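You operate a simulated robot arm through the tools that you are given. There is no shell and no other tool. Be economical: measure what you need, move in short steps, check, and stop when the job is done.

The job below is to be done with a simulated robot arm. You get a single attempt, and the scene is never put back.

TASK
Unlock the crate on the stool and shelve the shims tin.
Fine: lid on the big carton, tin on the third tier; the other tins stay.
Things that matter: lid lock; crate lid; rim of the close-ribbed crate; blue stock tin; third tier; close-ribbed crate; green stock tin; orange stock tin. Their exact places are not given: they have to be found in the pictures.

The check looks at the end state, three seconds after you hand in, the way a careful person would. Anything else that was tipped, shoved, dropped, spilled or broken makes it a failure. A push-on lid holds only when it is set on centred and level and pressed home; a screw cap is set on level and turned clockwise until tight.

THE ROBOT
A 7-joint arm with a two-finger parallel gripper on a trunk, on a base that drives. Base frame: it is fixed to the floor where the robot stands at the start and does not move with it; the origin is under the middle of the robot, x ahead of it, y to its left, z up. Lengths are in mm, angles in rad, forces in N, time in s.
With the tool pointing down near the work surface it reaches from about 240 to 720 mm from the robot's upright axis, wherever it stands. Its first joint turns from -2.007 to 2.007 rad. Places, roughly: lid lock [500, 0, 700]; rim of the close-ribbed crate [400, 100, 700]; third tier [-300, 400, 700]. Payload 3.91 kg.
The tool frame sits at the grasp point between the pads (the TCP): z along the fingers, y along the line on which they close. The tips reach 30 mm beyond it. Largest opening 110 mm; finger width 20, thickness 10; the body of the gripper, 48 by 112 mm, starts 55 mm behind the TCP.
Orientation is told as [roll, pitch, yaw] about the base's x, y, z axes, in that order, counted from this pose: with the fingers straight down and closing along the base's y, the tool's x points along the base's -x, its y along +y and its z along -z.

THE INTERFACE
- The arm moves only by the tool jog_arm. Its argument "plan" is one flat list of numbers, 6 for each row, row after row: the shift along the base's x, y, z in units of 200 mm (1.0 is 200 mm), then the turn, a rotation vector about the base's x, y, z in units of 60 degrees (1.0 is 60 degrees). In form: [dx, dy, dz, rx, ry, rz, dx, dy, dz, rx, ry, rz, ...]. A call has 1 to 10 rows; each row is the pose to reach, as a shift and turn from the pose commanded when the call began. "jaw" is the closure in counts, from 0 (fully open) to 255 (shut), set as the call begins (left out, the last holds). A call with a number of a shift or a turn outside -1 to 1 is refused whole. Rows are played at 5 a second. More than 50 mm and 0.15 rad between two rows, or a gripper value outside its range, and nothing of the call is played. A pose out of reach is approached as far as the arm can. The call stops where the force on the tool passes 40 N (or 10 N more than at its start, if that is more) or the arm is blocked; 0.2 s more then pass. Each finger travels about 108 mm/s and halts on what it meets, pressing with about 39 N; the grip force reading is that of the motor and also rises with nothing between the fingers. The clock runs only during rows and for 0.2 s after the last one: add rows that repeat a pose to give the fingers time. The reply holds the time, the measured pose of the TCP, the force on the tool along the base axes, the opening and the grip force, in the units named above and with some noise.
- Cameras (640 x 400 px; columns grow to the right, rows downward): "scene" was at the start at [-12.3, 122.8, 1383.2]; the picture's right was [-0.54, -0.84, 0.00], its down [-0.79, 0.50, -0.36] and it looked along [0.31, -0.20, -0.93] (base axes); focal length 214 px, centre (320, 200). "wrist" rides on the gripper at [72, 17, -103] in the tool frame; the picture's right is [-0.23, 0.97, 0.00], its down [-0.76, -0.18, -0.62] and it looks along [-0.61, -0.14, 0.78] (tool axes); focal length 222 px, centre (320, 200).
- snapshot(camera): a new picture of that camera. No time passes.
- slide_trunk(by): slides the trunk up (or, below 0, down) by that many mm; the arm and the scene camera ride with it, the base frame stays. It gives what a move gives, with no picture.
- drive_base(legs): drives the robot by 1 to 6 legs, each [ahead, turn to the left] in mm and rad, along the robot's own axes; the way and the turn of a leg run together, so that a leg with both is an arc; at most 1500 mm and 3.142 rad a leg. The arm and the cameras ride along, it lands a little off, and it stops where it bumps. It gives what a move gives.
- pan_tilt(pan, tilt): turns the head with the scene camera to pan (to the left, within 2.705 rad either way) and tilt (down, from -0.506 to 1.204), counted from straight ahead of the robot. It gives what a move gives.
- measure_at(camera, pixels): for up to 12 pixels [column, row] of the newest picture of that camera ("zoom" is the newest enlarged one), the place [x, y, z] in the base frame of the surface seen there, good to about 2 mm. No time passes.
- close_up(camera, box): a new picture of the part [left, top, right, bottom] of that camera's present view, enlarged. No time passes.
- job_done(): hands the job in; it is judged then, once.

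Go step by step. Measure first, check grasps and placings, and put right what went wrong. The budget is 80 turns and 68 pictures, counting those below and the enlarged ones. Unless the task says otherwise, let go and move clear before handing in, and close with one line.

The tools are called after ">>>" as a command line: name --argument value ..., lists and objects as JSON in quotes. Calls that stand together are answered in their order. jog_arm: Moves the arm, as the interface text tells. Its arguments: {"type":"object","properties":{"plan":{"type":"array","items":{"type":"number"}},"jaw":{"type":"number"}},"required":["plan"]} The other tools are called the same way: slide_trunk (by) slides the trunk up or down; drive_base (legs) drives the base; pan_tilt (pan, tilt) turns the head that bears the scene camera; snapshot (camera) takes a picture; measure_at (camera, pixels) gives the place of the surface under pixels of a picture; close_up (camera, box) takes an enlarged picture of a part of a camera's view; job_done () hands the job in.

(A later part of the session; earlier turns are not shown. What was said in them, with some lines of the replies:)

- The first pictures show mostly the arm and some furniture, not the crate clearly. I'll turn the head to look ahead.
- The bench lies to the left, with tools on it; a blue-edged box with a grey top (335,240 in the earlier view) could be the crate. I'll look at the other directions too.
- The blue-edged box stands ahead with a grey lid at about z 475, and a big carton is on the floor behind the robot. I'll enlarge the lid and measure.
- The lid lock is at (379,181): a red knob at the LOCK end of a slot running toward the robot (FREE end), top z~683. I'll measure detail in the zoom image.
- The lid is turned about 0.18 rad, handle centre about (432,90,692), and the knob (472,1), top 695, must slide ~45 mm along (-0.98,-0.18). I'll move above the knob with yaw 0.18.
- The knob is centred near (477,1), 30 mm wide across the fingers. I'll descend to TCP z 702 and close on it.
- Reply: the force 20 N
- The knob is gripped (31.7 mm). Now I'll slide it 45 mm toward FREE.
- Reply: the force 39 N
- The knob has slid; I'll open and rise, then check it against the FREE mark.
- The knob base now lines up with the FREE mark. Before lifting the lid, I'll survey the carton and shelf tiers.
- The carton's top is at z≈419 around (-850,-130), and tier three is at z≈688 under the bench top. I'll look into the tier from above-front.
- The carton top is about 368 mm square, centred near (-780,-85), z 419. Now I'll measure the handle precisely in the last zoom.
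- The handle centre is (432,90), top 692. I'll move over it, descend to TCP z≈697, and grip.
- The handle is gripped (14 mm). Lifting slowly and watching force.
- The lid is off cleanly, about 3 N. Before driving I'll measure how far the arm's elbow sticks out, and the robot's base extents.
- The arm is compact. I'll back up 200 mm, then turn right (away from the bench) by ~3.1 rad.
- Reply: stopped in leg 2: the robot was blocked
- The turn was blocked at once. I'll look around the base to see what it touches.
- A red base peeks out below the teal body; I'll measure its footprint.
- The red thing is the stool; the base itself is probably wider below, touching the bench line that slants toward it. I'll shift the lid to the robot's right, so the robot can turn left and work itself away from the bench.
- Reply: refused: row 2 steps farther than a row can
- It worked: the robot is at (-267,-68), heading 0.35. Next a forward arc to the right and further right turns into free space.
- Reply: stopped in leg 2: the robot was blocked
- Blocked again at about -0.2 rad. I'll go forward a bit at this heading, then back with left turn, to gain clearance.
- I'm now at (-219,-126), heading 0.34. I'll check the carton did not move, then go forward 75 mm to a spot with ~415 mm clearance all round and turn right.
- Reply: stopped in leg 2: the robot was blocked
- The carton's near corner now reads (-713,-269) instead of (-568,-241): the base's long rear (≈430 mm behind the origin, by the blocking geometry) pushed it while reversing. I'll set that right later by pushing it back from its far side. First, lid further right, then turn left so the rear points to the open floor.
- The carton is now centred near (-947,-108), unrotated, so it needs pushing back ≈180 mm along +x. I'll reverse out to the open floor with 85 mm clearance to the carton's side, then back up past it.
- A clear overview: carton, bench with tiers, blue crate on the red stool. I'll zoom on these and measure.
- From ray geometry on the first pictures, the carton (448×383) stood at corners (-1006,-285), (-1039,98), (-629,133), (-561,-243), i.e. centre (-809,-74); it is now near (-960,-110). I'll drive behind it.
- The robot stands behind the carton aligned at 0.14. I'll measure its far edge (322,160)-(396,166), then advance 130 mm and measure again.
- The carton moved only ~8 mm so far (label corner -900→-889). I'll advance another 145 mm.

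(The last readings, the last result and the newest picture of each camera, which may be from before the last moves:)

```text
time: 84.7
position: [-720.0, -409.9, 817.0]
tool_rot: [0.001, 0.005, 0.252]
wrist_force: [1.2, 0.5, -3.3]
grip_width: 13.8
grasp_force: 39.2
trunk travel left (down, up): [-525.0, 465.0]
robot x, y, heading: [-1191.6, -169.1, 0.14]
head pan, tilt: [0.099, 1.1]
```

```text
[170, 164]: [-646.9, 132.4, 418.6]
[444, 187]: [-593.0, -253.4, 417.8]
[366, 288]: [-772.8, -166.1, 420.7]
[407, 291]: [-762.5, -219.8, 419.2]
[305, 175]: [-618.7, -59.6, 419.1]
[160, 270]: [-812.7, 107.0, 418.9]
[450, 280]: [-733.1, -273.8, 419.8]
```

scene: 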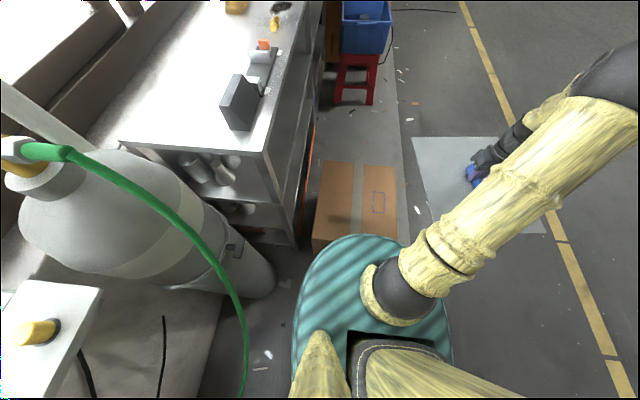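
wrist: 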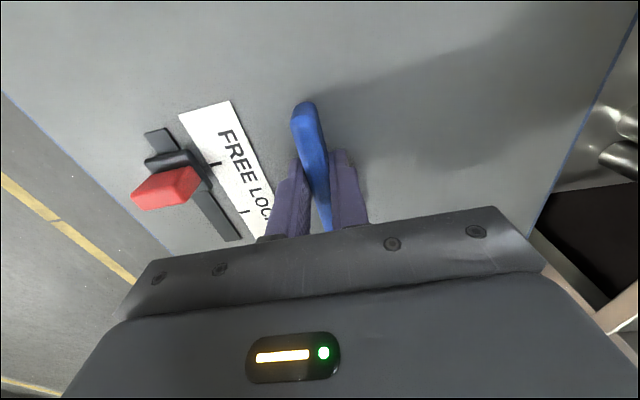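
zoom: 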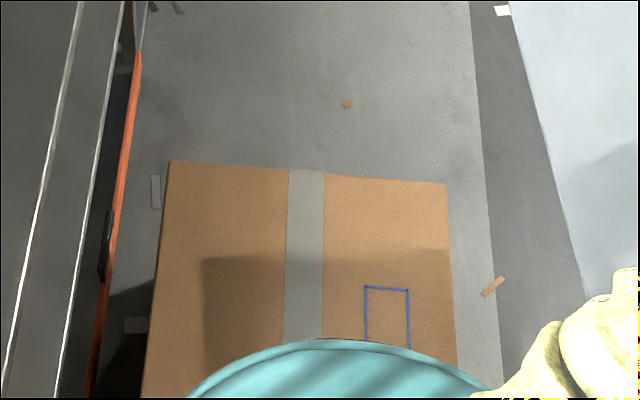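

Carton corners are now (-647,132) and (-593,-253), versus the originals (-629,133), (-561,-243). Another 24 mm.

>>> drive_base --legs '[[24, 0]]'

>>> close_up --camera "scene" --box '[290, 140, 430, 250]'

>>> measure_at --camera "zoom" --pixels '[[170, 168], [444, 190], [305, 180], [160, 270], [450, 280], [147, 340], [456, 340]]'

```text
time: 85.5
position: [-705.1, -407.7, 815.4]
tool_rot: [0.002, 0.005, 0.25]
wrist_force: [-0.8, 0.2, -3.5]
grip_width: 13.7
grasp_force: 38.5
trunk travel left (down, up): [-525.0, 465.0]
robot x, y, heading: [-1175.5, -165.5, 0.144]
head pan, tilt: [0.099, 1.1]
stopped in leg 1: the robot was blocked; the commanded pose is now the measured one
```

```text
3.64 times, centred on (360, 195) of scene
```

zoom: 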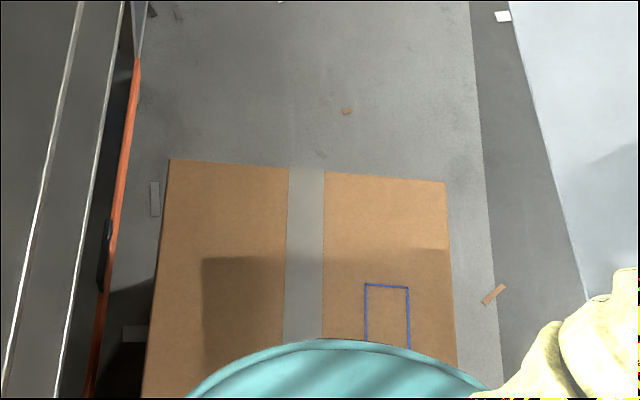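

```text
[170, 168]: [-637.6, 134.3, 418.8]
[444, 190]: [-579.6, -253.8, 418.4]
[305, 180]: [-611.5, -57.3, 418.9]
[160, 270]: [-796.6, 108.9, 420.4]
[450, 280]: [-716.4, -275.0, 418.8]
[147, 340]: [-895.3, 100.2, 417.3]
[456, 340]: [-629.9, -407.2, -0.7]
```

The carton is back within about 10–15 mm of its place; its centre is now ≈(-818,-90), yaw 0.14. I'll back the robot off 130 mm for working room and check.

>>> drive_base --legs '[[-130, 0]]'

>>> snapshot --camera "scene"

>>> measure_at --camera "scene" --pixels '[[323, 164], [394, 168], [358, 166], [372, 193], [384, 194], [384, 213], [315, 220], [398, 220]]'

```text
time: 86.8
position: [-835.3, -427.2, 814.9]
tool_rot: [0.001, 0.005, 0.249]
wrist_force: [0.4, 0.7, -3.0]
grip_width: 13.9
grasp_force: 38.5
trunk travel left (down, up): [-525.0, 465.0]
robot x, y, heading: [-1302.9, -187.7, 0.142]
head pan, tilt: [0.099, 1.1]
```

```text
36 pictures are left
```

scene: 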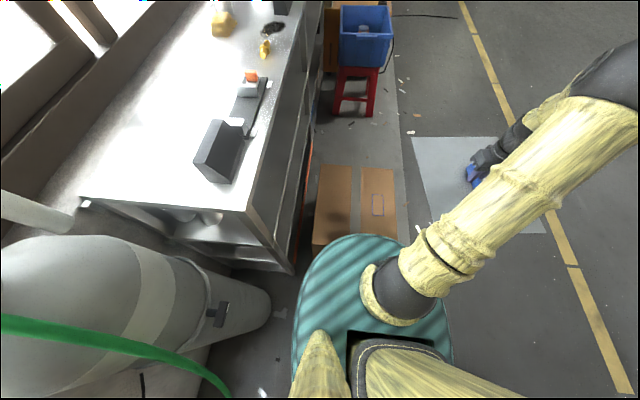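

```text
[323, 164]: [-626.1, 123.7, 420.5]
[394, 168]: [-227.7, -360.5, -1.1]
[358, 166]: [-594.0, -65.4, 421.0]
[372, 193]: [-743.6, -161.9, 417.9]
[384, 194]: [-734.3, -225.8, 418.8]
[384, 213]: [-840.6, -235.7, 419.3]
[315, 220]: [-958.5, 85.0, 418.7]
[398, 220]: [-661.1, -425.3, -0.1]
```

Carton near edge mid at (-593,-63), so centre ≈(-816,-93). I'll bring the lid over it, yaw to 0.14.

>>> jog_arm --plan '[0.01, 0.2, 0, 0, 0, -0.02, 0.02, 0.4, 0, 0, 0, -0.04, 0.03, 0.6, 0, 0, 0, -0.06, 0.04, 0.8, 0, 0, 0, -0.08, 0.05, 1.0, 0, 0, 0, -0.1, 0.05, 1.0, 0, 0, 0, -0.1]'

>>> jog_arm --plan '[0.02, 0.22, 0, 0, 0, 0, 0.04, 0.44, 0, 0, 0, 0, 0.05, 0.67, 0, 0, 0, 0, 0.05, 0.67, -0.23, 0, 0, 0, 0.05, 0.67, -0.46, 0, 0, 0, 0.05, 0.67, -0.69, 0, 0, 0, 0.05, 0.67, -0.9, 0, 0, 0, 0.05, 0.67, -0.9, 0, 0, 0]'

>>> snapshot --camera "scene"

```text
time: 88.2
position: [-826.6, -226.3, 817.2]
tool_rot: [0.003, 0.002, 0.142]
wrist_force: [-0.3, -0.7, -4.5]
grip_width: 14.2
grasp_force: 39.0
trunk travel left (down, up): [-525.0, 465.0]
robot x, y, heading: [-1303.3, -182.2, 0.138]
head pan, tilt: [0.099, 1.1]
```

```text
time: 90.0
position: [-811.6, -93.1, 634.5]
tool_rot: [0.002, 0.004, 0.144]
wrist_force: [0.1, 0.2, -3.9]
grip_width: 14.0
grasp_force: 39.2
trunk travel left (down, up): [-525.0, 465.0]
robot x, y, heading: [-1305.9, -184.3, 0.144]
head pan, tilt: [0.099, 1.1]
```

```text
35 pictures are left
```

scene: 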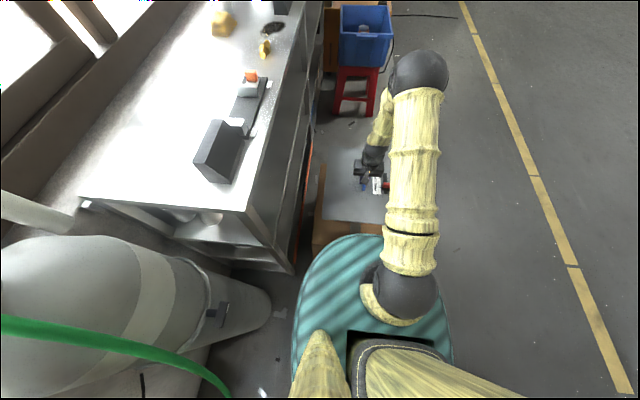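

The lid is over the carton. Lowering to 495, then slow 5 mm steps until contact.

>>> jog_arm --plan '[0, 0, -0.23, 0, 0, 0, 0, 0, -0.46, 0, 0, 0, 0, 0, -0.65, 0, 0, 0, 0, 0, -0.7, 0, 0, 0, 0, 0, -0.7, 0, 0, 0]'

>>> jog_arm --plan '[0, 0, -0.025, 0, 0, 0, 0, 0, -0.05, 0, 0, 0, 0, 0, -0.075, 0, 0, 0, 0, 0, -0.1, 0, 0, 0, 0, 0, -0.1, 0, 0, 0]'

```text
time: 91.2
position: [-816.0, -93.7, 495.5]
tool_rot: [0.001, 0.004, 0.145]
wrist_force: [-0.4, -0.1, -4.1]
grip_width: 13.6
grasp_force: 39.0
trunk travel left (down, up): [-525.0, 465.0]
robot x, y, heading: [-1301.3, -185.9, 0.141]
head pan, tilt: [0.099, 1.1]
```

```text
time: 92.4
position: [-814.7, -92.5, 475.9]
tool_rot: [0.001, 0.004, 0.144]
wrist_force: [-0.3, -0.6, -2.9]
grip_width: 13.8
grasp_force: 38.8
trunk travel left (down, up): [-525.0, 465.0]
robot x, y, heading: [-1306.0, -184.6, 0.139]
head pan, tilt: [0.099, 1.1]
```

>>> jog_arm --plan '[0, 0, -0.015, 0, 0, 0, 0, 0, -0.03, 0, 0, 0, 0, 0, -0.045, 0, 0, 0, 0, 0, -0.06, 0, 0, 0, 0, 0, -0.075, 0, 0, 0, 0, 0, -0.09, 0, 0, 0]'

```text
time: 93.7
position: [-814.2, -93.3, 463.8]
tool_rot: [0.0, -0.001, 0.144]
wrist_force: [-7.4, -0.5, 24.5]
grip_width: 13.7
grasp_force: 39.5
trunk travel left (down, up): [-525.0, 465.0]
robot x, y, heading: [-1302.9, -185.9, 0.141]
head pan, tilt: [0.099, 1.1]
stopped in row 6: the force on the tool passed its limit (the readings are from after the stop); the commanded pose is now the measured one
```

Contact at TCP 464: the lid rests on the carton. I'll release and rise.

>>> jog_arm --plan '[0, 0, 0, 0, 0, 0, 0, 0, 0, 0, 0, 0, 0, 0, 0, 0, 0, 0, 0, 0, 0.2, 0, 0, 0, 0, 0, 0.42, 0, 0, 0, 0, 0, 0.65, 0, 0, 0, 0, 0, 0.88, 0, 0, 0, 0, 0, 1, 0, 0, 0]' --jaw 116

>>> jog_arm --plan '[0, 0, 0.23, 0, 0, 0, 0, 0, 0.46, 0, 0, 0, 0, 0, 0.7, 0, 0, 0, 0, -0.2, 0.8, 0, 0, 0, 0, -0.4, 0.8, 0, 0, 0, 0, -0.6, 0.8, 0, 0, 0]'

>>> snapshot --camera "scene"

>>> measure_at --camera "scene" --pixels '[[330, 180], [325, 195], [330, 220], [385, 180], [385, 215], [360, 200], [358, 168]]'

```text
time: 95.5
position: [-814.4, -91.7, 660.4]
tool_rot: [0.002, 0.002, 0.145]
wrist_force: [-0.9, 1.3, -0.4]
grip_width: 59.8
grasp_force: 0.1
trunk travel left (down, up): [-525.0, 465.0]
robot x, y, heading: [-1306.2, -185.9, 0.136]
head pan, tilt: [0.099, 1.1]
```

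```text
time: 96.9
position: [-811.7, -212.4, 820.9]
tool_rot: [0.001, 0.0, 0.144]
wrist_force: [-0.7, 0.4, 0.2]
grip_width: 60.0
grasp_force: 0.1
trunk travel left (down, up): [-525.0, 465.0]
robot x, y, heading: [-1306.3, -184.2, 0.144]
head pan, tilt: [0.099, 1.1]
```

```text
34 pictures are left
```

scene: 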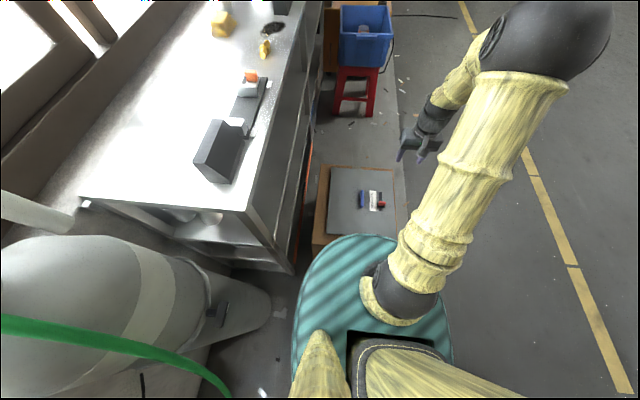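

```text
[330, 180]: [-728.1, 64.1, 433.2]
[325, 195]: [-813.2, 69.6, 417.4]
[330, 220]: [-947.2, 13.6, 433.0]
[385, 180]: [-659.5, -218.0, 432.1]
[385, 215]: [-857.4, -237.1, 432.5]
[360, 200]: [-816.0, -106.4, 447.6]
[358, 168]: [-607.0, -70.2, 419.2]
```

The lid lies level on the carton (z 432–433 across). Next I'll drive out to the open floor and round to the crate's right side, facing it and the bench.

>>> drive_base --legs '[[-500, 0.6], [-300, 0], [0, -0.78], [1100, 0], [1200, 0]]'

```text
time: 114.5
position: [843.1, -772.4, 820.5]
tool_rot: [0.002, 0.001, -0.016]
wrist_force: [-0.3, -0.1, -0.6]
grip_width: 59.9
grasp_force: 0.1
trunk travel left (down, up): [-525.0, 465.0]
robot x, y, heading: [364.0, -670.1, -0.023]
head pan, tilt: [0.099, 1.1]
```

Now at (364,-670). Turn left to face the crate and go forward 200 mm, then look at it.

>>> drive_base --legs '[[0, 1.62], [190, 0]]'

>>> pan_tilt --pan -0.15 --tilt 1.0

>>> snapshot --camera "scene"

```text
time: 120.0
position: [449.7, 10.4, 820.3]
tool_rot: [0.003, 0.0, 1.585]
wrist_force: [0.3, -0.5, -0.2]
grip_width: 60.3
grasp_force: 0.0
trunk travel left (down, up): [-525.0, 465.0]
robot x, y, heading: [357.6, -474.1, 1.577]
head pan, tilt: [0.099, 1.1]
```

```text
time: 120.8
position: [450.6, 9.7, 819.8]
tool_rot: [0.002, 0.001, 1.585]
wrist_force: [0.2, 0.1, 0.3]
grip_width: 60.1
grasp_force: 0.1
trunk travel left (down, up): [-525.0, 465.0]
robot x, y, heading: [360.3, -472.7, 1.579]
head pan, tilt: [-0.15, 1.0]
```

```text
33 pictures are left
```

scene: 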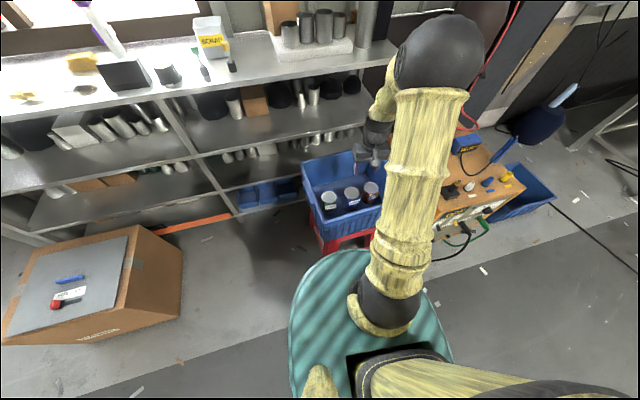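

The crate holds tins with labels (around (330,200)–(372,190)). I'll zoom into it and the third tier.

>>> close_up --camera "scene" --box '[290, 140, 400, 240]'

>>> measure_at --camera "zoom" --pixels '[[230, 325], [350, 307], [470, 280], [300, 300], [400, 370], [140, 330], [65, 120], [110, 200], [540, 370]]'

>>> close_up --camera "scene" --box '[150, 70, 370, 210]'

```text
4.00 times, centred on (345, 190) of scene
```

zoom: 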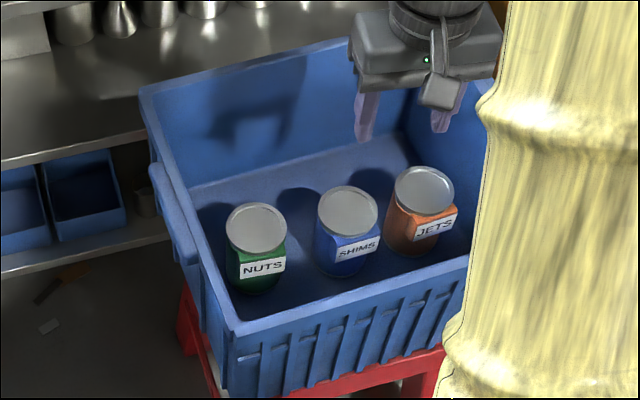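

```text
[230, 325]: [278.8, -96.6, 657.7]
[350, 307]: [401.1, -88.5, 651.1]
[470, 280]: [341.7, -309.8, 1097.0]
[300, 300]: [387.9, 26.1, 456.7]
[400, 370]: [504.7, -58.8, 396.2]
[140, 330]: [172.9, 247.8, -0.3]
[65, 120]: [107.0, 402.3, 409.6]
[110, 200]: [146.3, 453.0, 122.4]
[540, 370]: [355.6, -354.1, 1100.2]
```

```text
2.86 times, centred on (260, 140) of scene
```

zoom: 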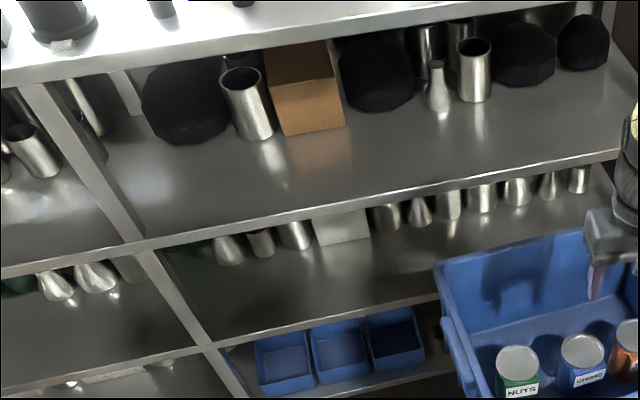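

The blue tin is labelled SHIMS (green NUTS, orange JETS). I'll measure the tins, and the third tier surface.

>>> measure_at --camera "zoom" --pixels '[[90, 180], [140, 235], [160, 240], [180, 200], [300, 190], [180, 140], [60, 220], [20, 260], [400, 190], [140, 200], [250, 160], [60, 130]]'

>>> measure_at --camera "scene" --pixels '[[329, 197], [352, 192], [371, 187], [346, 193], [358, 192], [352, 188], [352, 197], [120, 160], [100, 175], [60, 170], [170, 150], [110, 100]]'

```text
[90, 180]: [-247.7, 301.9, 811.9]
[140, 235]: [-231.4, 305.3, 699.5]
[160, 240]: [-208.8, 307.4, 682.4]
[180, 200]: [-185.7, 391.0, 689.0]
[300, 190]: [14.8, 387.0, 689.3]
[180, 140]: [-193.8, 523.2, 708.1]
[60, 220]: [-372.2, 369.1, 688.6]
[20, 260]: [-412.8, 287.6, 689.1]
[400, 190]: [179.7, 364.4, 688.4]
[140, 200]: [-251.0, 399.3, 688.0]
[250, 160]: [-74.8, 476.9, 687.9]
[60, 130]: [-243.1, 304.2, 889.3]
```

```text
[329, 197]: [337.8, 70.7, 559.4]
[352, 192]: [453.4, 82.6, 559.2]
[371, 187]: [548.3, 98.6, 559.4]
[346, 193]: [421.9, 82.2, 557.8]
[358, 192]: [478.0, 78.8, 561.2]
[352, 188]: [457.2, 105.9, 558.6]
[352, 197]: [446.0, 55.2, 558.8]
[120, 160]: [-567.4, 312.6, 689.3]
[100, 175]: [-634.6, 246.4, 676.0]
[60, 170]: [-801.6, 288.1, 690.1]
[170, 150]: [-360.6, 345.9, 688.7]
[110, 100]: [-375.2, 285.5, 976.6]
```

Tier 3 is at z≈688.5 with its front edge at y≈305–335 and the right bay (x>-230) is empty at the front. The blue tin: top centre ≈(451,81), z 559, base ≈457, ⌀≈64. I'll bring the open gripper above it, closing along the row of tins.

>>> jog_arm --plan '[0, 0.12, -0.15, 0, 0, 0.04, 0, 0.24, -0.3, 0, 0, 0.08, 0, 0.36, -0.45, 0, 0, 0.13, 0, 0.36, -0.6, 0, 0, 0.13, 0, 0.36, -0.6, 0, 0, 0.13]' --jaw 35

>>> snapshot --camera "wrist"

>>> close_up --camera "scene" --box '[265, 140, 425, 240]'

```text
time: 122.0
position: [450.3, 81.4, 701.6]
tool_rot: [0.001, 0.0, 1.719]
wrist_force: [-0.3, 0.1, -0.1]
grip_width: 95.1
grasp_force: 0.0
trunk travel left (down, up): [-525.0, 465.0]
robot x, y, heading: [362.6, -472.0, 1.577]
head pan, tilt: [-0.15, 1.0]
```

```text
30 pictures are left
```

wrist: 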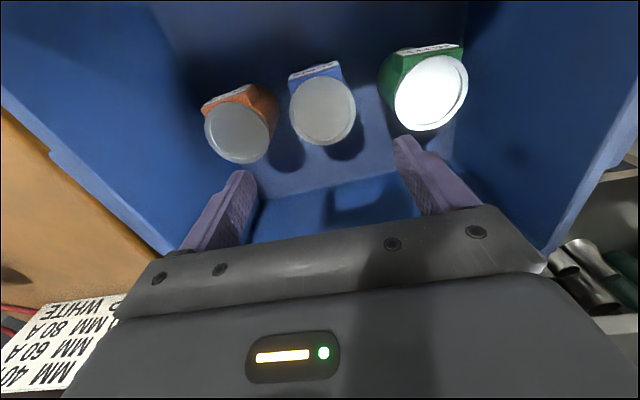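

```text
4.00 times, centred on (345, 190) of scene
```

zoom: 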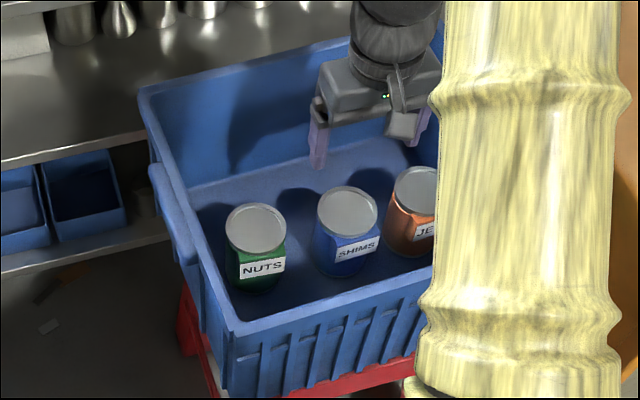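

>>> measure_at --camera "wrist" --pixels '[[324, 112], [292, 112], [354, 108], [324, 80], [326, 142], [262, 145], [400, 105], [238, 132], [432, 92], [320, 70], [300, 200]]'

```text
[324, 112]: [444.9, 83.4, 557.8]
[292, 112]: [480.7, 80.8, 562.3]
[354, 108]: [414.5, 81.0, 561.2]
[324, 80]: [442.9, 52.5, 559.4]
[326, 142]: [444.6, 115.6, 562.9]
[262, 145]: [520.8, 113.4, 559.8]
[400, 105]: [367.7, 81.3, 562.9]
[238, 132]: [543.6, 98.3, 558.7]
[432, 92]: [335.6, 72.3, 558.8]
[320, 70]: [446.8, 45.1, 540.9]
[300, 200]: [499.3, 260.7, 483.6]
```

The blue tin's centre is (447,84), with 31 mm to the orange and 46 mm to the green tin. I'll descend with 84 mm opening to TCP z 542 and grip.

>>> jog_arm --plan '[-0.016, 0.013, 0, 0, 0, 0, -0.016, 0.013, -0.2, 0, 0, 0, -0.016, 0.013, -0.4, 0, 0, 0, -0.016, 0.013, -0.6, 0, 0, 0, -0.016, 0.013, -0.72, 0, 0, 0, -0.016, 0.013, -0.8, 0, 0, 0, -0.016, 0.013, -0.8, 0, 0, 0]' --jaw 60

>>> jog_arm --plan '[0, 0, 0, 0, 0, 0, 0, 0, 0, 0, 0, 0, 0, 0, 0, 0, 0, 0]' --jaw 180

>>> snapshot --camera "wrist"

```text
time: 123.6
position: [447.6, 84.1, 541.9]
tool_rot: [0.0, -0.001, 1.72]
wrist_force: [-0.4, 1.0, -0.2]
grip_width: 84.2
grasp_force: 0.0
trunk travel left (down, up): [-525.0, 465.0]
robot x, y, heading: [363.2, -477.8, 1.577]
head pan, tilt: [-0.15, 1.0]
```

```text
time: 124.4
position: [447.7, 83.1, 541.4]
tool_rot: [0.001, 0.001, 1.721]
wrist_force: [0.4, 0.7, -0.2]
grip_width: 67.6
grasp_force: 39.3
trunk travel left (down, up): [-525.0, 465.0]
robot x, y, heading: [356.4, -477.5, 1.579]
head pan, tilt: [-0.15, 1.0]
```

```text
28 pictures are left
```

wrist: 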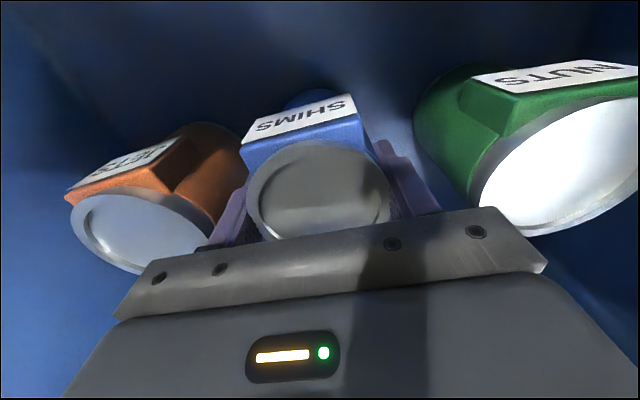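

The SHIMS tin is held (67.6 mm). I'll lift 16 mm, carry it 85 mm toward the far wall, and set it down there so that a tilted regrasp (needed to enter the shelf) clears the near wall.

>>> jog_arm --plan '[0, 0, 0.04, 0, 0, 0, 0, 0, 0.08, 0, 0, 0, -0.015, 0.14, 0.08, 0, 0, 0, -0.035, 0.28, 0.08, 0, 0, 0, -0.055, 0.42, 0.08, 0, 0, 0, -0.055, 0.42, 0.08, 0, 0, 0, -0.055, 0.42, 0.04, 0, 0, 0, -0.055, 0.42, 0.015, 0, 0, 0]'

>>> jog_arm --plan '[0, 0, -0.01, 0, 0, 0, 0, 0, -0.015, 0, 0, 0, 0, 0, -0.02, 0, 0, 0]'

```text
time: 126.2
position: [436.2, 168.0, 543.1]
tool_rot: [0.003, 0.002, 1.722]
wrist_force: [-0.4, 0.5, -4.5]
grip_width: 67.7
grasp_force: 38.9
trunk travel left (down, up): [-525.0, 465.0]
robot x, y, heading: [361.9, -477.6, 1.579]
head pan, tilt: [-0.15, 1.0]
```

```text
time: 127.0
position: [436.5, 168.9, 542.0]
tool_rot: [0.003, -0.001, 1.72]
wrist_force: [-0.4, -0.8, 10.7]
grip_width: 67.4
grasp_force: 39.0
trunk travel left (down, up): [-525.0, 465.0]
robot x, y, heading: [356.8, -472.3, 1.576]
head pan, tilt: [-0.15, 1.0]
```

Tin is set down (10.7 N contact). Release, rise to 700, then tilt the hand 47° forward.

>>> jog_arm --plan '[0, 0, 0, 0, 0, 0, 0, 0, 0, 0, 0, 0, 0, 0, 0.2, 0, 0, 0, 0, 0, 0.4, 0, 0, 0, 0, 0, 0.6, 0, 0, 0, 0, 0, 0.8, 0, 0, 0, 0, 0, 0.95, 0, 0, 0]' --jaw 35

>>> jog_arm --plan '[0, 0, 0, 0.129, 0.0195, 0, 0, 0, 0, 0.258, 0.039, 0, 0, 0, 0, 0.387, 0.0585, 0, 0, 0, 0, 0.516, 0.078, 0, 0, 0, 0, 0.645, 0.0975, 0, 0, 0, 0, 0.774, 0.117, 0, 0, 0, 0, 0.774, 0.117, 0]'

>>> snapshot --camera "wrist"

>>> snapshot --camera "scene"

```text
time: 128.6
position: [435.3, 166.4, 727.0]
tool_rot: [0.002, -0.002, 1.721]
wrist_force: [-0.2, 0.4, 0.1]
grip_width: 95.0
grasp_force: 0.1
trunk travel left (down, up): [-525.0, 465.0]
robot x, y, heading: [362.9, -478.3, 1.573]
head pan, tilt: [-0.15, 1.0]
```

```text
time: 130.2
position: [436.0, 166.6, 730.3]
tool_rot: [0.001, -0.819, 1.72]
wrist_force: [0.0, -0.2, 0.8]
grip_width: 94.7
grasp_force: 0.0
trunk travel left (down, up): [-525.0, 465.0]
robot x, y, heading: [357.5, -475.5, 1.576]
head pan, tilt: [-0.15, 1.0]
```

```text
27 pictures are left
```

wrist: 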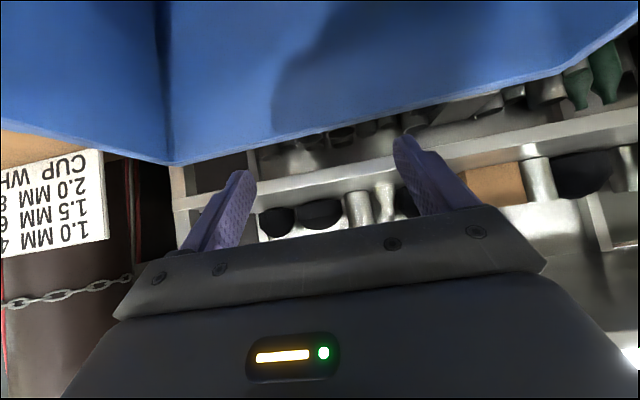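

```text
26 pictures are left
```

scene: 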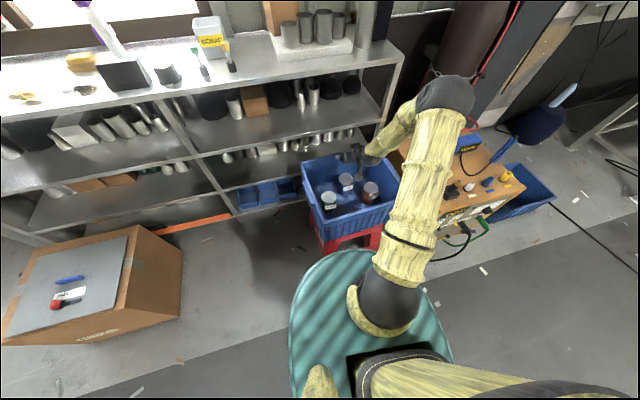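

The hand is tilted 47°. I'll verify the tin's position in the scene picture at (345,180).

>>> close_up --camera "scene" --box '[290, 140, 410, 220]'

>>> measure_at --camera "scene" --pixels '[[345, 178], [340, 178], [350, 178], [345, 175], [345, 183], [329, 197], [370, 187]]'

```text
5.00 times, centred on (350, 180) of scene
```

zoom: 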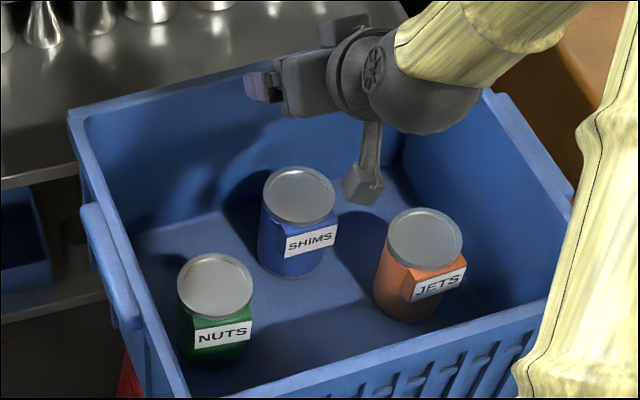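

```text
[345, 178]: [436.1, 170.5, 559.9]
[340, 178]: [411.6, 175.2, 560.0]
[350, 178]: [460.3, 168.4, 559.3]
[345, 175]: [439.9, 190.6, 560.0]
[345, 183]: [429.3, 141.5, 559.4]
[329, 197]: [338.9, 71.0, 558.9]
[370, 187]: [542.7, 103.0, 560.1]
```

The tin stands upright at (436,169); the camera bracket under the hand will pass between the other tins (x 368–510 free). Descending vertically to TCP z 540.

>>> jog_arm --plan '[0, 0.01, -0.2, 0, 0, 0, 0, 0.01, -0.4, 0, 0, 0, 0, 0.01, -0.6, 0, 0, 0, 0, 0.01, -0.75, 0, 0, 0, 0, 0.01, -0.87, 0, 0, 0, 0, 0.01, -0.95, 0, 0, 0, 0, 0.01, -0.95, 0, 0, 0]'

>>> close_up --camera "scene" --box '[290, 140, 410, 220]'

```text
time: 131.8
position: [436.6, 168.0, 539.6]
tool_rot: [0.001, -0.821, 1.72]
wrist_force: [0.6, 0.3, 0.2]
grip_width: 95.0
grasp_force: 0.1
trunk travel left (down, up): [-525.0, 465.0]
robot x, y, heading: [359.6, -476.7, 1.573]
head pan, tilt: [-0.15, 1.0]
```

```text
5.00 times, centred on (350, 180) of scene
```

zoom: 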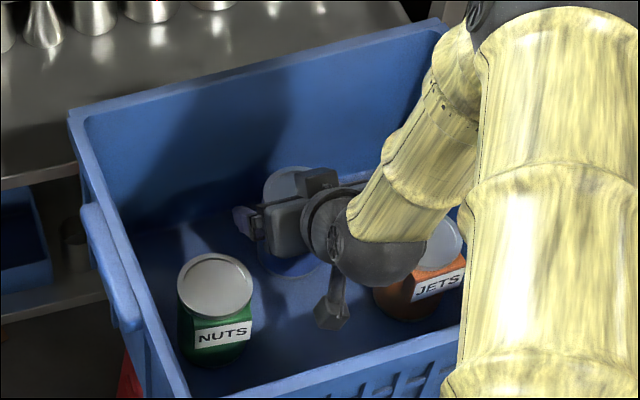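

No force; the fingers straddle the tin and nothing else is touched. Now grip and lift straight up.

>>> jog_arm --plan '[0, 0, 0, 0, 0, 0, 0, 0, 0, 0, 0, 0, 0, 0, 0, 0, 0, 0, 0, 0, 0, 0, 0, 0]' --jaw 180

>>> jog_arm --plan '[0, 0, 0.05, 0, 0, 0, 0, 0, 0.2, 0, 0, 0, 0, 0, 0.4, 0, 0, 0, 0, 0, 0.6, 0, 0, 0, 0, 0, 0.8, 0, 0, 0, 0, 0, 1.0, 0, 0, 0, 0, 0, 1.0, 0, 0, 0]'

>>> snapshot --camera "scene"

```text
time: 132.8
position: [436.5, 168.9, 539.1]
tool_rot: [0.001, -0.816, 1.72]
wrist_force: [1.1, 0.7, 0.3]
grip_width: 67.3
grasp_force: 39.3
trunk travel left (down, up): [-525.0, 465.0]
robot x, y, heading: [359.1, -474.9, 1.577]
head pan, tilt: [-0.15, 1.0]
```

```text
time: 134.4
position: [438.2, 170.4, 739.9]
tool_rot: [0.001, -0.818, 1.718]
wrist_force: [0.5, 0.3, -3.9]
grip_width: 67.0
grasp_force: 39.1
trunk travel left (down, up): [-525.0, 465.0]
robot x, y, heading: [360.1, -475.4, 1.581]
head pan, tilt: [-0.15, 1.0]
```

```text
23 pictures are left
```

scene: 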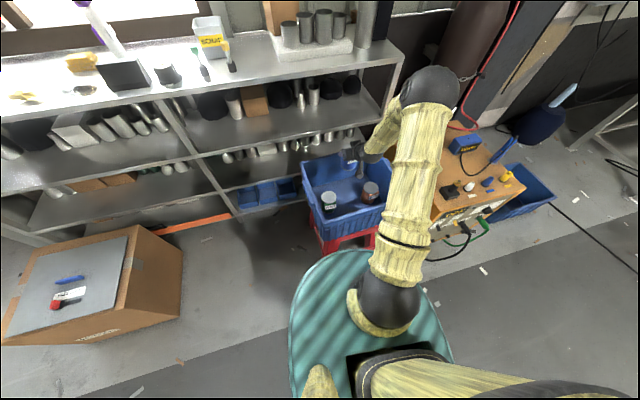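

The tin hangs securely; bottom is about at rim height. I'll raise 110 mm and pull back 100 mm, and measure the underside of the bench top's front lip.

>>> jog_arm --plan '[0, 0, 0.2, 0, 0, 0, 0, 0, 0.4, 0, 0, 0, 0, 0, 0.55, 0, 0, 0, 0, -0.2, 0.55, 0, 0, 0, 0, -0.4, 0.55, 0, 0, 0, 0, -0.6, 0.55, 0, 0, 0, 0, -0.6, 0.55, 0, 0, 0]'

>>> close_up --camera "scene" --box '[150, 60, 310, 160]'

>>> measure_at --camera "zoom" --pixels '[[200, 110], [200, 130], [200, 140], [200, 150], [200, 160], [300, 100], [300, 120], [300, 130], [300, 140], [100, 300], [300, 330], [300, 300]]'

```text
time: 136.0
position: [436.5, 53.1, 851.5]
tool_rot: [0.002, -0.819, 1.722]
wrist_force: [0.6, 0.3, -4.3]
grip_width: 67.4
grasp_force: 39.1
trunk travel left (down, up): [-525.0, 465.0]
robot x, y, heading: [362.3, -474.6, 1.582]
head pan, tilt: [-0.15, 1.0]
```

```text
4.00 times, centred on (230, 110) of scene
```

zoom: 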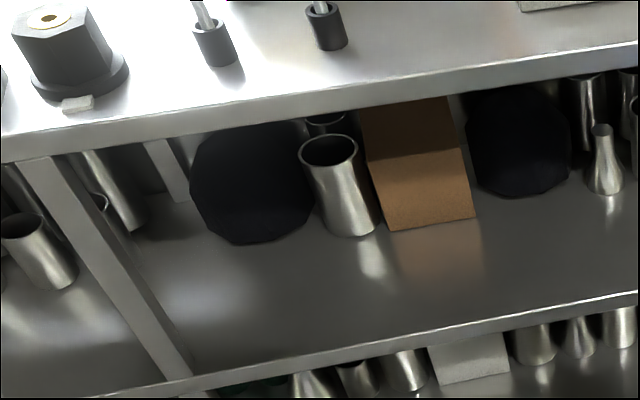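

```text
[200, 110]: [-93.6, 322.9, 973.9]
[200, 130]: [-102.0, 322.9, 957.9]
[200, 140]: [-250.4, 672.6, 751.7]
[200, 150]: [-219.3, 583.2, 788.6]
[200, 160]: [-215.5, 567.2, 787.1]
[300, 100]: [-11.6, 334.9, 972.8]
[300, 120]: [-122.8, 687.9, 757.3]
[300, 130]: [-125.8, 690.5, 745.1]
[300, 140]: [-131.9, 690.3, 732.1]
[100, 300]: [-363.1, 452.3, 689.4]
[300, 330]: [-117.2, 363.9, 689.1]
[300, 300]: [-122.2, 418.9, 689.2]
```

The lip's underside is at z≈950 and the spot (-120,395) on tier 3 is clear. Now drive: back 200, turn left, go 560 along, and turn back to face the bench.

>>> drive_base --legs '[[-200, 0], [0, 1.57], [560, 0], [0, -1.58]]'

>>> snapshot --camera "scene"

```text
time: 148.0
position: [-145.7, -158.1, 851.3]
tool_rot: [0.004, -0.819, 1.762]
wrist_force: [-0.1, 0.3, -3.5]
grip_width: 67.2
grasp_force: 38.7
trunk travel left (down, up): [-525.0, 465.0]
robot x, y, heading: [-201.5, -692.1, 1.617]
head pan, tilt: [-0.15, 1.0]
```

```text
21 pictures are left
```

scene: 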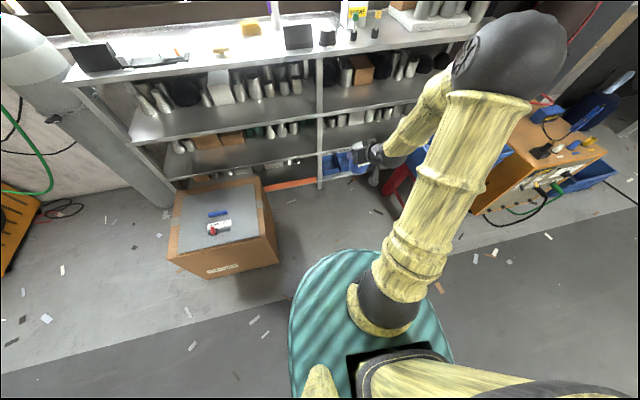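

All stands well. Forward 420 mm brings the tin just in front of the shelf opening.

>>> drive_base --legs '[[420, 0]]'

>>> pan_tilt --pan -0.1 --tilt 0.9

>>> snapshot --camera "scene"

>>> snapshot --camera "wrist"

```text
time: 150.6
position: [-166.6, 258.0, 852.0]
tool_rot: [0.003, -0.819, 1.762]
wrist_force: [0.1, 0.2, -5.5]
grip_width: 67.1
grasp_force: 39.0
trunk travel left (down, up): [-525.0, 465.0]
robot x, y, heading: [-220.4, -273.2, 1.625]
head pan, tilt: [-0.15, 1.0]
```

```text
time: 151.3
position: [-166.2, 257.1, 852.3]
tool_rot: [0.005, -0.818, 1.763]
wrist_force: [0.3, -0.2, -5.0]
grip_width: 67.3
grasp_force: 38.6
trunk travel left (down, up): [-525.0, 465.0]
robot x, y, heading: [-219.5, -279.9, 1.619]
head pan, tilt: [-0.099, 0.901]
```

```text
20 pictures are left
```

scene: 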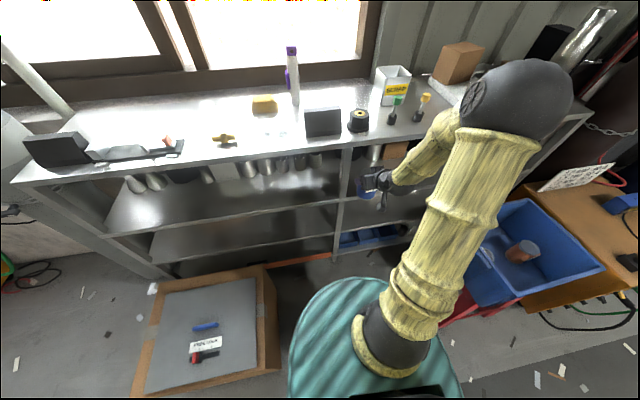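

```text
19 pictures are left
```

wrist: 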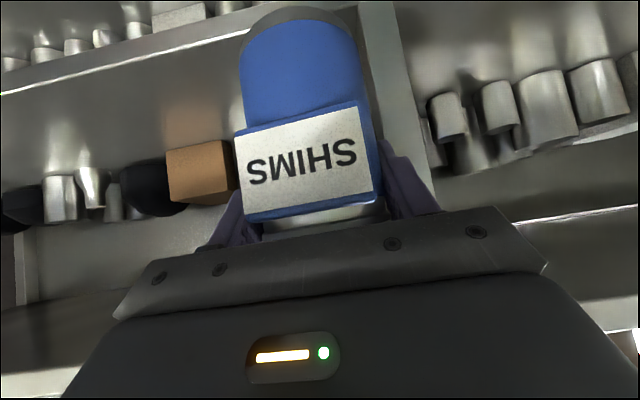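

The tin is in front of the opening. I'll lower to TCP 797, shift 25 mm right of the post, and move in to y≈395, checking force.

>>> jog_arm --plan '[0.06, 0, -0.15, 0, 0, 0, 0.13, 0, -0.275, 0, 0, 0, 0.13, 0.15, -0.275, 0, 0, 0, 0.13, 0.3, -0.275, 0, 0, 0, 0.13, 0.45, -0.275, 0, 0, 0, 0.13, 0.6, -0.275, 0, 0, 0, 0.13, 0.69, -0.275, 0, 0, 0, 0.13, 0.69, -0.275, 0, 0, 0]'

>>> snapshot --camera "wrist"

>>> close_up --camera "scene" --box '[310, 120, 470, 220]'

```text
time: 153.1
position: [-140.5, 395.1, 795.2]
tool_rot: [0.002, -0.817, 1.763]
wrist_force: [0.3, 0.1, -5.2]
grip_width: 67.1
grasp_force: 38.8
trunk travel left (down, up): [-525.0, 465.0]
robot x, y, heading: [-221.3, -272.8, 1.624]
head pan, tilt: [-0.099, 0.901]
```

```text
18 pictures are left
```

wrist: 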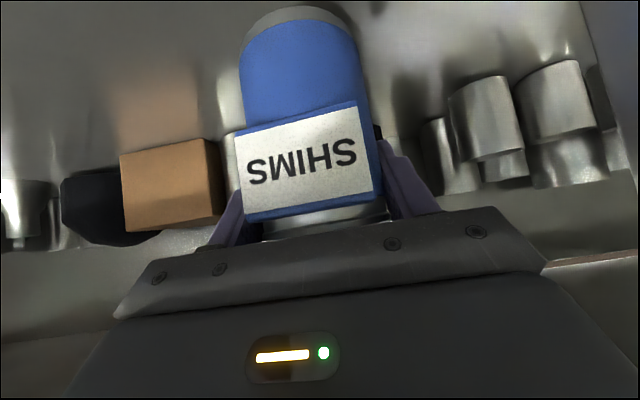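

```text
4.00 times, centred on (390, 170) of scene
```

zoom: 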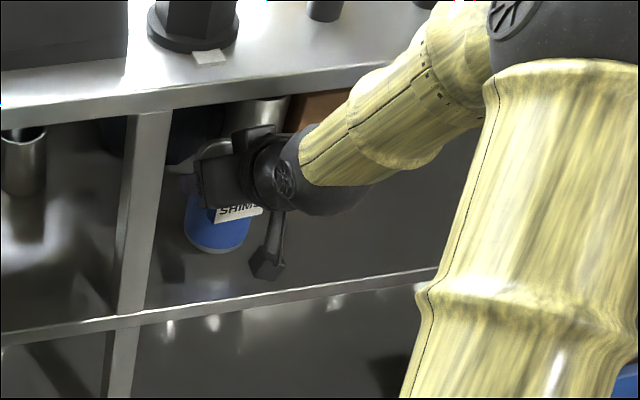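

The tin is inside the third tier with no contact. Lower slowly until it touches (expected TCP ≈772).

>>> jog_arm --plan '[0, 0, -0.04, 0, 0, 0, 0, 0, -0.08, 0, 0, 0, 0, 0, -0.1, 0, 0, 0, 0, 0, -0.11, 0, 0, 0, 0, 0, -0.12, 0, 0, 0]'

```text
time: 154.3
position: [-140.6, 395.9, 773.2]
tool_rot: [0.0, -0.818, 1.763]
wrist_force: [0.7, -1.3, -2.1]
grip_width: 67.4
grasp_force: 38.6
trunk travel left (down, up): [-525.0, 465.0]
robot x, y, heading: [-223.3, -276.4, 1.615]
head pan, tilt: [-0.099, 0.901]
```

>>> jog_arm --plan '[0, 0, -0.01, 0, 0, 0, 0, 0, -0.015, 0, 0, 0, 0, 0, -0.02, 0, 0, 0]'

```text
time: 155.1
position: [-139.7, 397.3, 771.8]
tool_rot: [0.001, -0.823, 1.763]
wrist_force: [1.4, -0.5, 20.9]
grip_width: 67.3
grasp_force: 39.3
trunk travel left (down, up): [-525.0, 465.0]
robot x, y, heading: [-221.8, -272.7, 1.621]
head pan, tilt: [-0.099, 0.901]
```

Contact (21 N). Release, and withdraw straight back out of the shelf.

>>> jog_arm --plan '[0, 0, 0.005, 0, 0, 0, 0, 0, 0.005, 0, 0, 0, 0, 0, 0.005, 0, 0, 0, 0, -0.1, 0.01, 0, 0, 0, 0, -0.25, 0.02, 0, 0, 0, 0, -0.45, 0.02, 0, 0, 0, 0, -0.65, 0.02, 0, 0, 0, 0, -0.85, 0.02, 0, 0, 0, 0, -1.0, 0.02, 0, 0, 0]' --jaw 35

>>> snapshot --camera "wrist"

>>> snapshot --camera "scene"

```text
time: 157.1
position: [-140.9, 196.7, 773.3]
tool_rot: [0.0, -0.82, 1.763]
wrist_force: [0.3, 1.6, -0.7]
grip_width: 95.0
grasp_force: 0.0
trunk travel left (down, up): [-525.0, 465.0]
robot x, y, heading: [-218.7, -272.3, 1.623]
head pan, tilt: [-0.099, 0.901]
```

```text
16 pictures are left
```

wrist: 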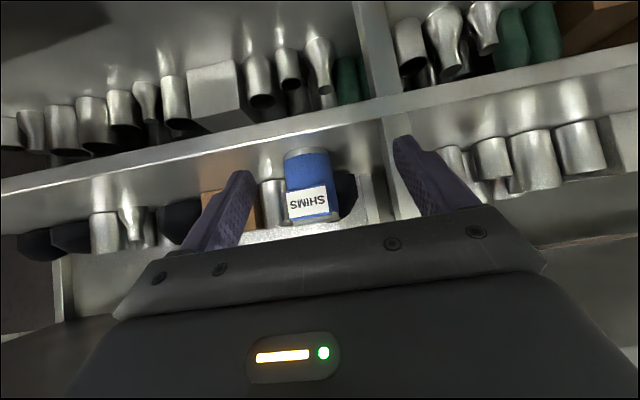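

```text
15 pictures are left
```

scene: 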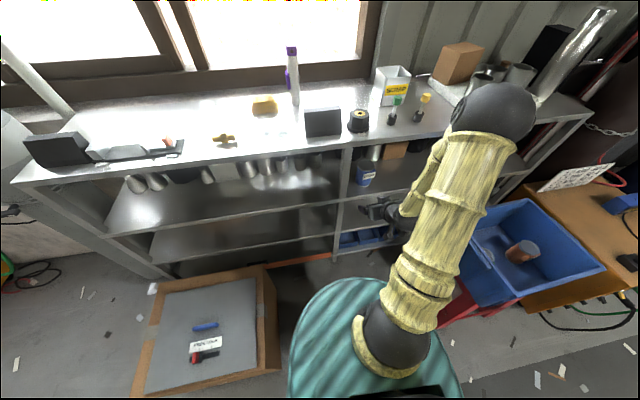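

The SHIMS tin stands upright on the third tier. I'll check the crate with the other tins and the carton lid in close-ups.

>>> close_up --camera "scene" --box '[440, 190, 620, 310]'

>>> close_up --camera "scene" --box '[120, 250, 300, 400]'

>>> measure_at --camera "scene" --pixels '[[366, 170], [522, 246], [487, 256], [600, 269], [522, 203], [170, 370], [255, 285], [245, 370], [168, 295], [275, 365], [262, 272]]'

```text
3.33 times, centred on (530, 250) of scene
```

zoom: 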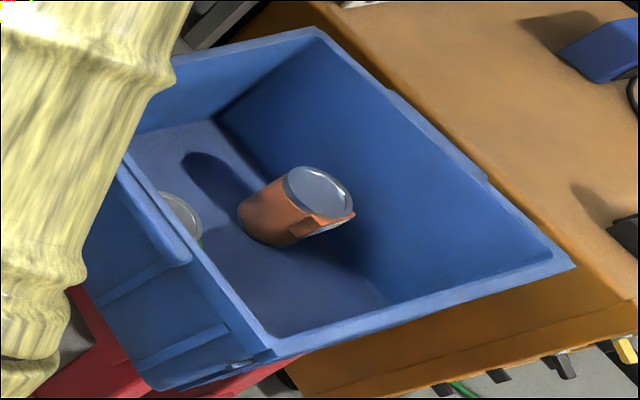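

```text
2.67 times, centred on (210, 325) of scene
```

zoom: 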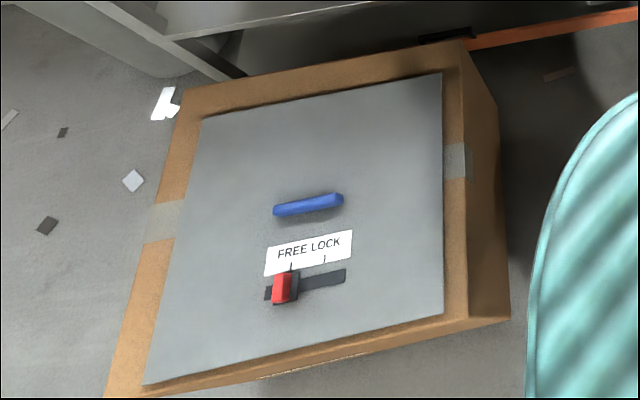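

```text
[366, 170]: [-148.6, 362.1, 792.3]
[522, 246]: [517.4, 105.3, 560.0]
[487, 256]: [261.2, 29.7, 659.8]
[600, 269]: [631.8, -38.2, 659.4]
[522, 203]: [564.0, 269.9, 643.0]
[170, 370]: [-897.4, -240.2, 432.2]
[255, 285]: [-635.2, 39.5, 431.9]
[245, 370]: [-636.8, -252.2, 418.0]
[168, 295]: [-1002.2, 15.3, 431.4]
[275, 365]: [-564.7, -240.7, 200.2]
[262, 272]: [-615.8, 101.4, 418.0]
```

Everything checks out. The SHIMS tin is upright on tier 3, the other tins stand in the crate, and the lid lies level on the carton, whose near corner is back at (-565,-241). The gripper is clear, so I'm handing in.

>>> job_done

```text
The job is handed in.
```

The crate is unlocked, its lid is on the big carton, the SHIMS tin is on the third tier, and the green and orange tins are still standing in the crate. While reversing I shoved the carton about 150 mm; I pushed it back to within roughly 10–20 mm of where it stood before setting the lid on it.
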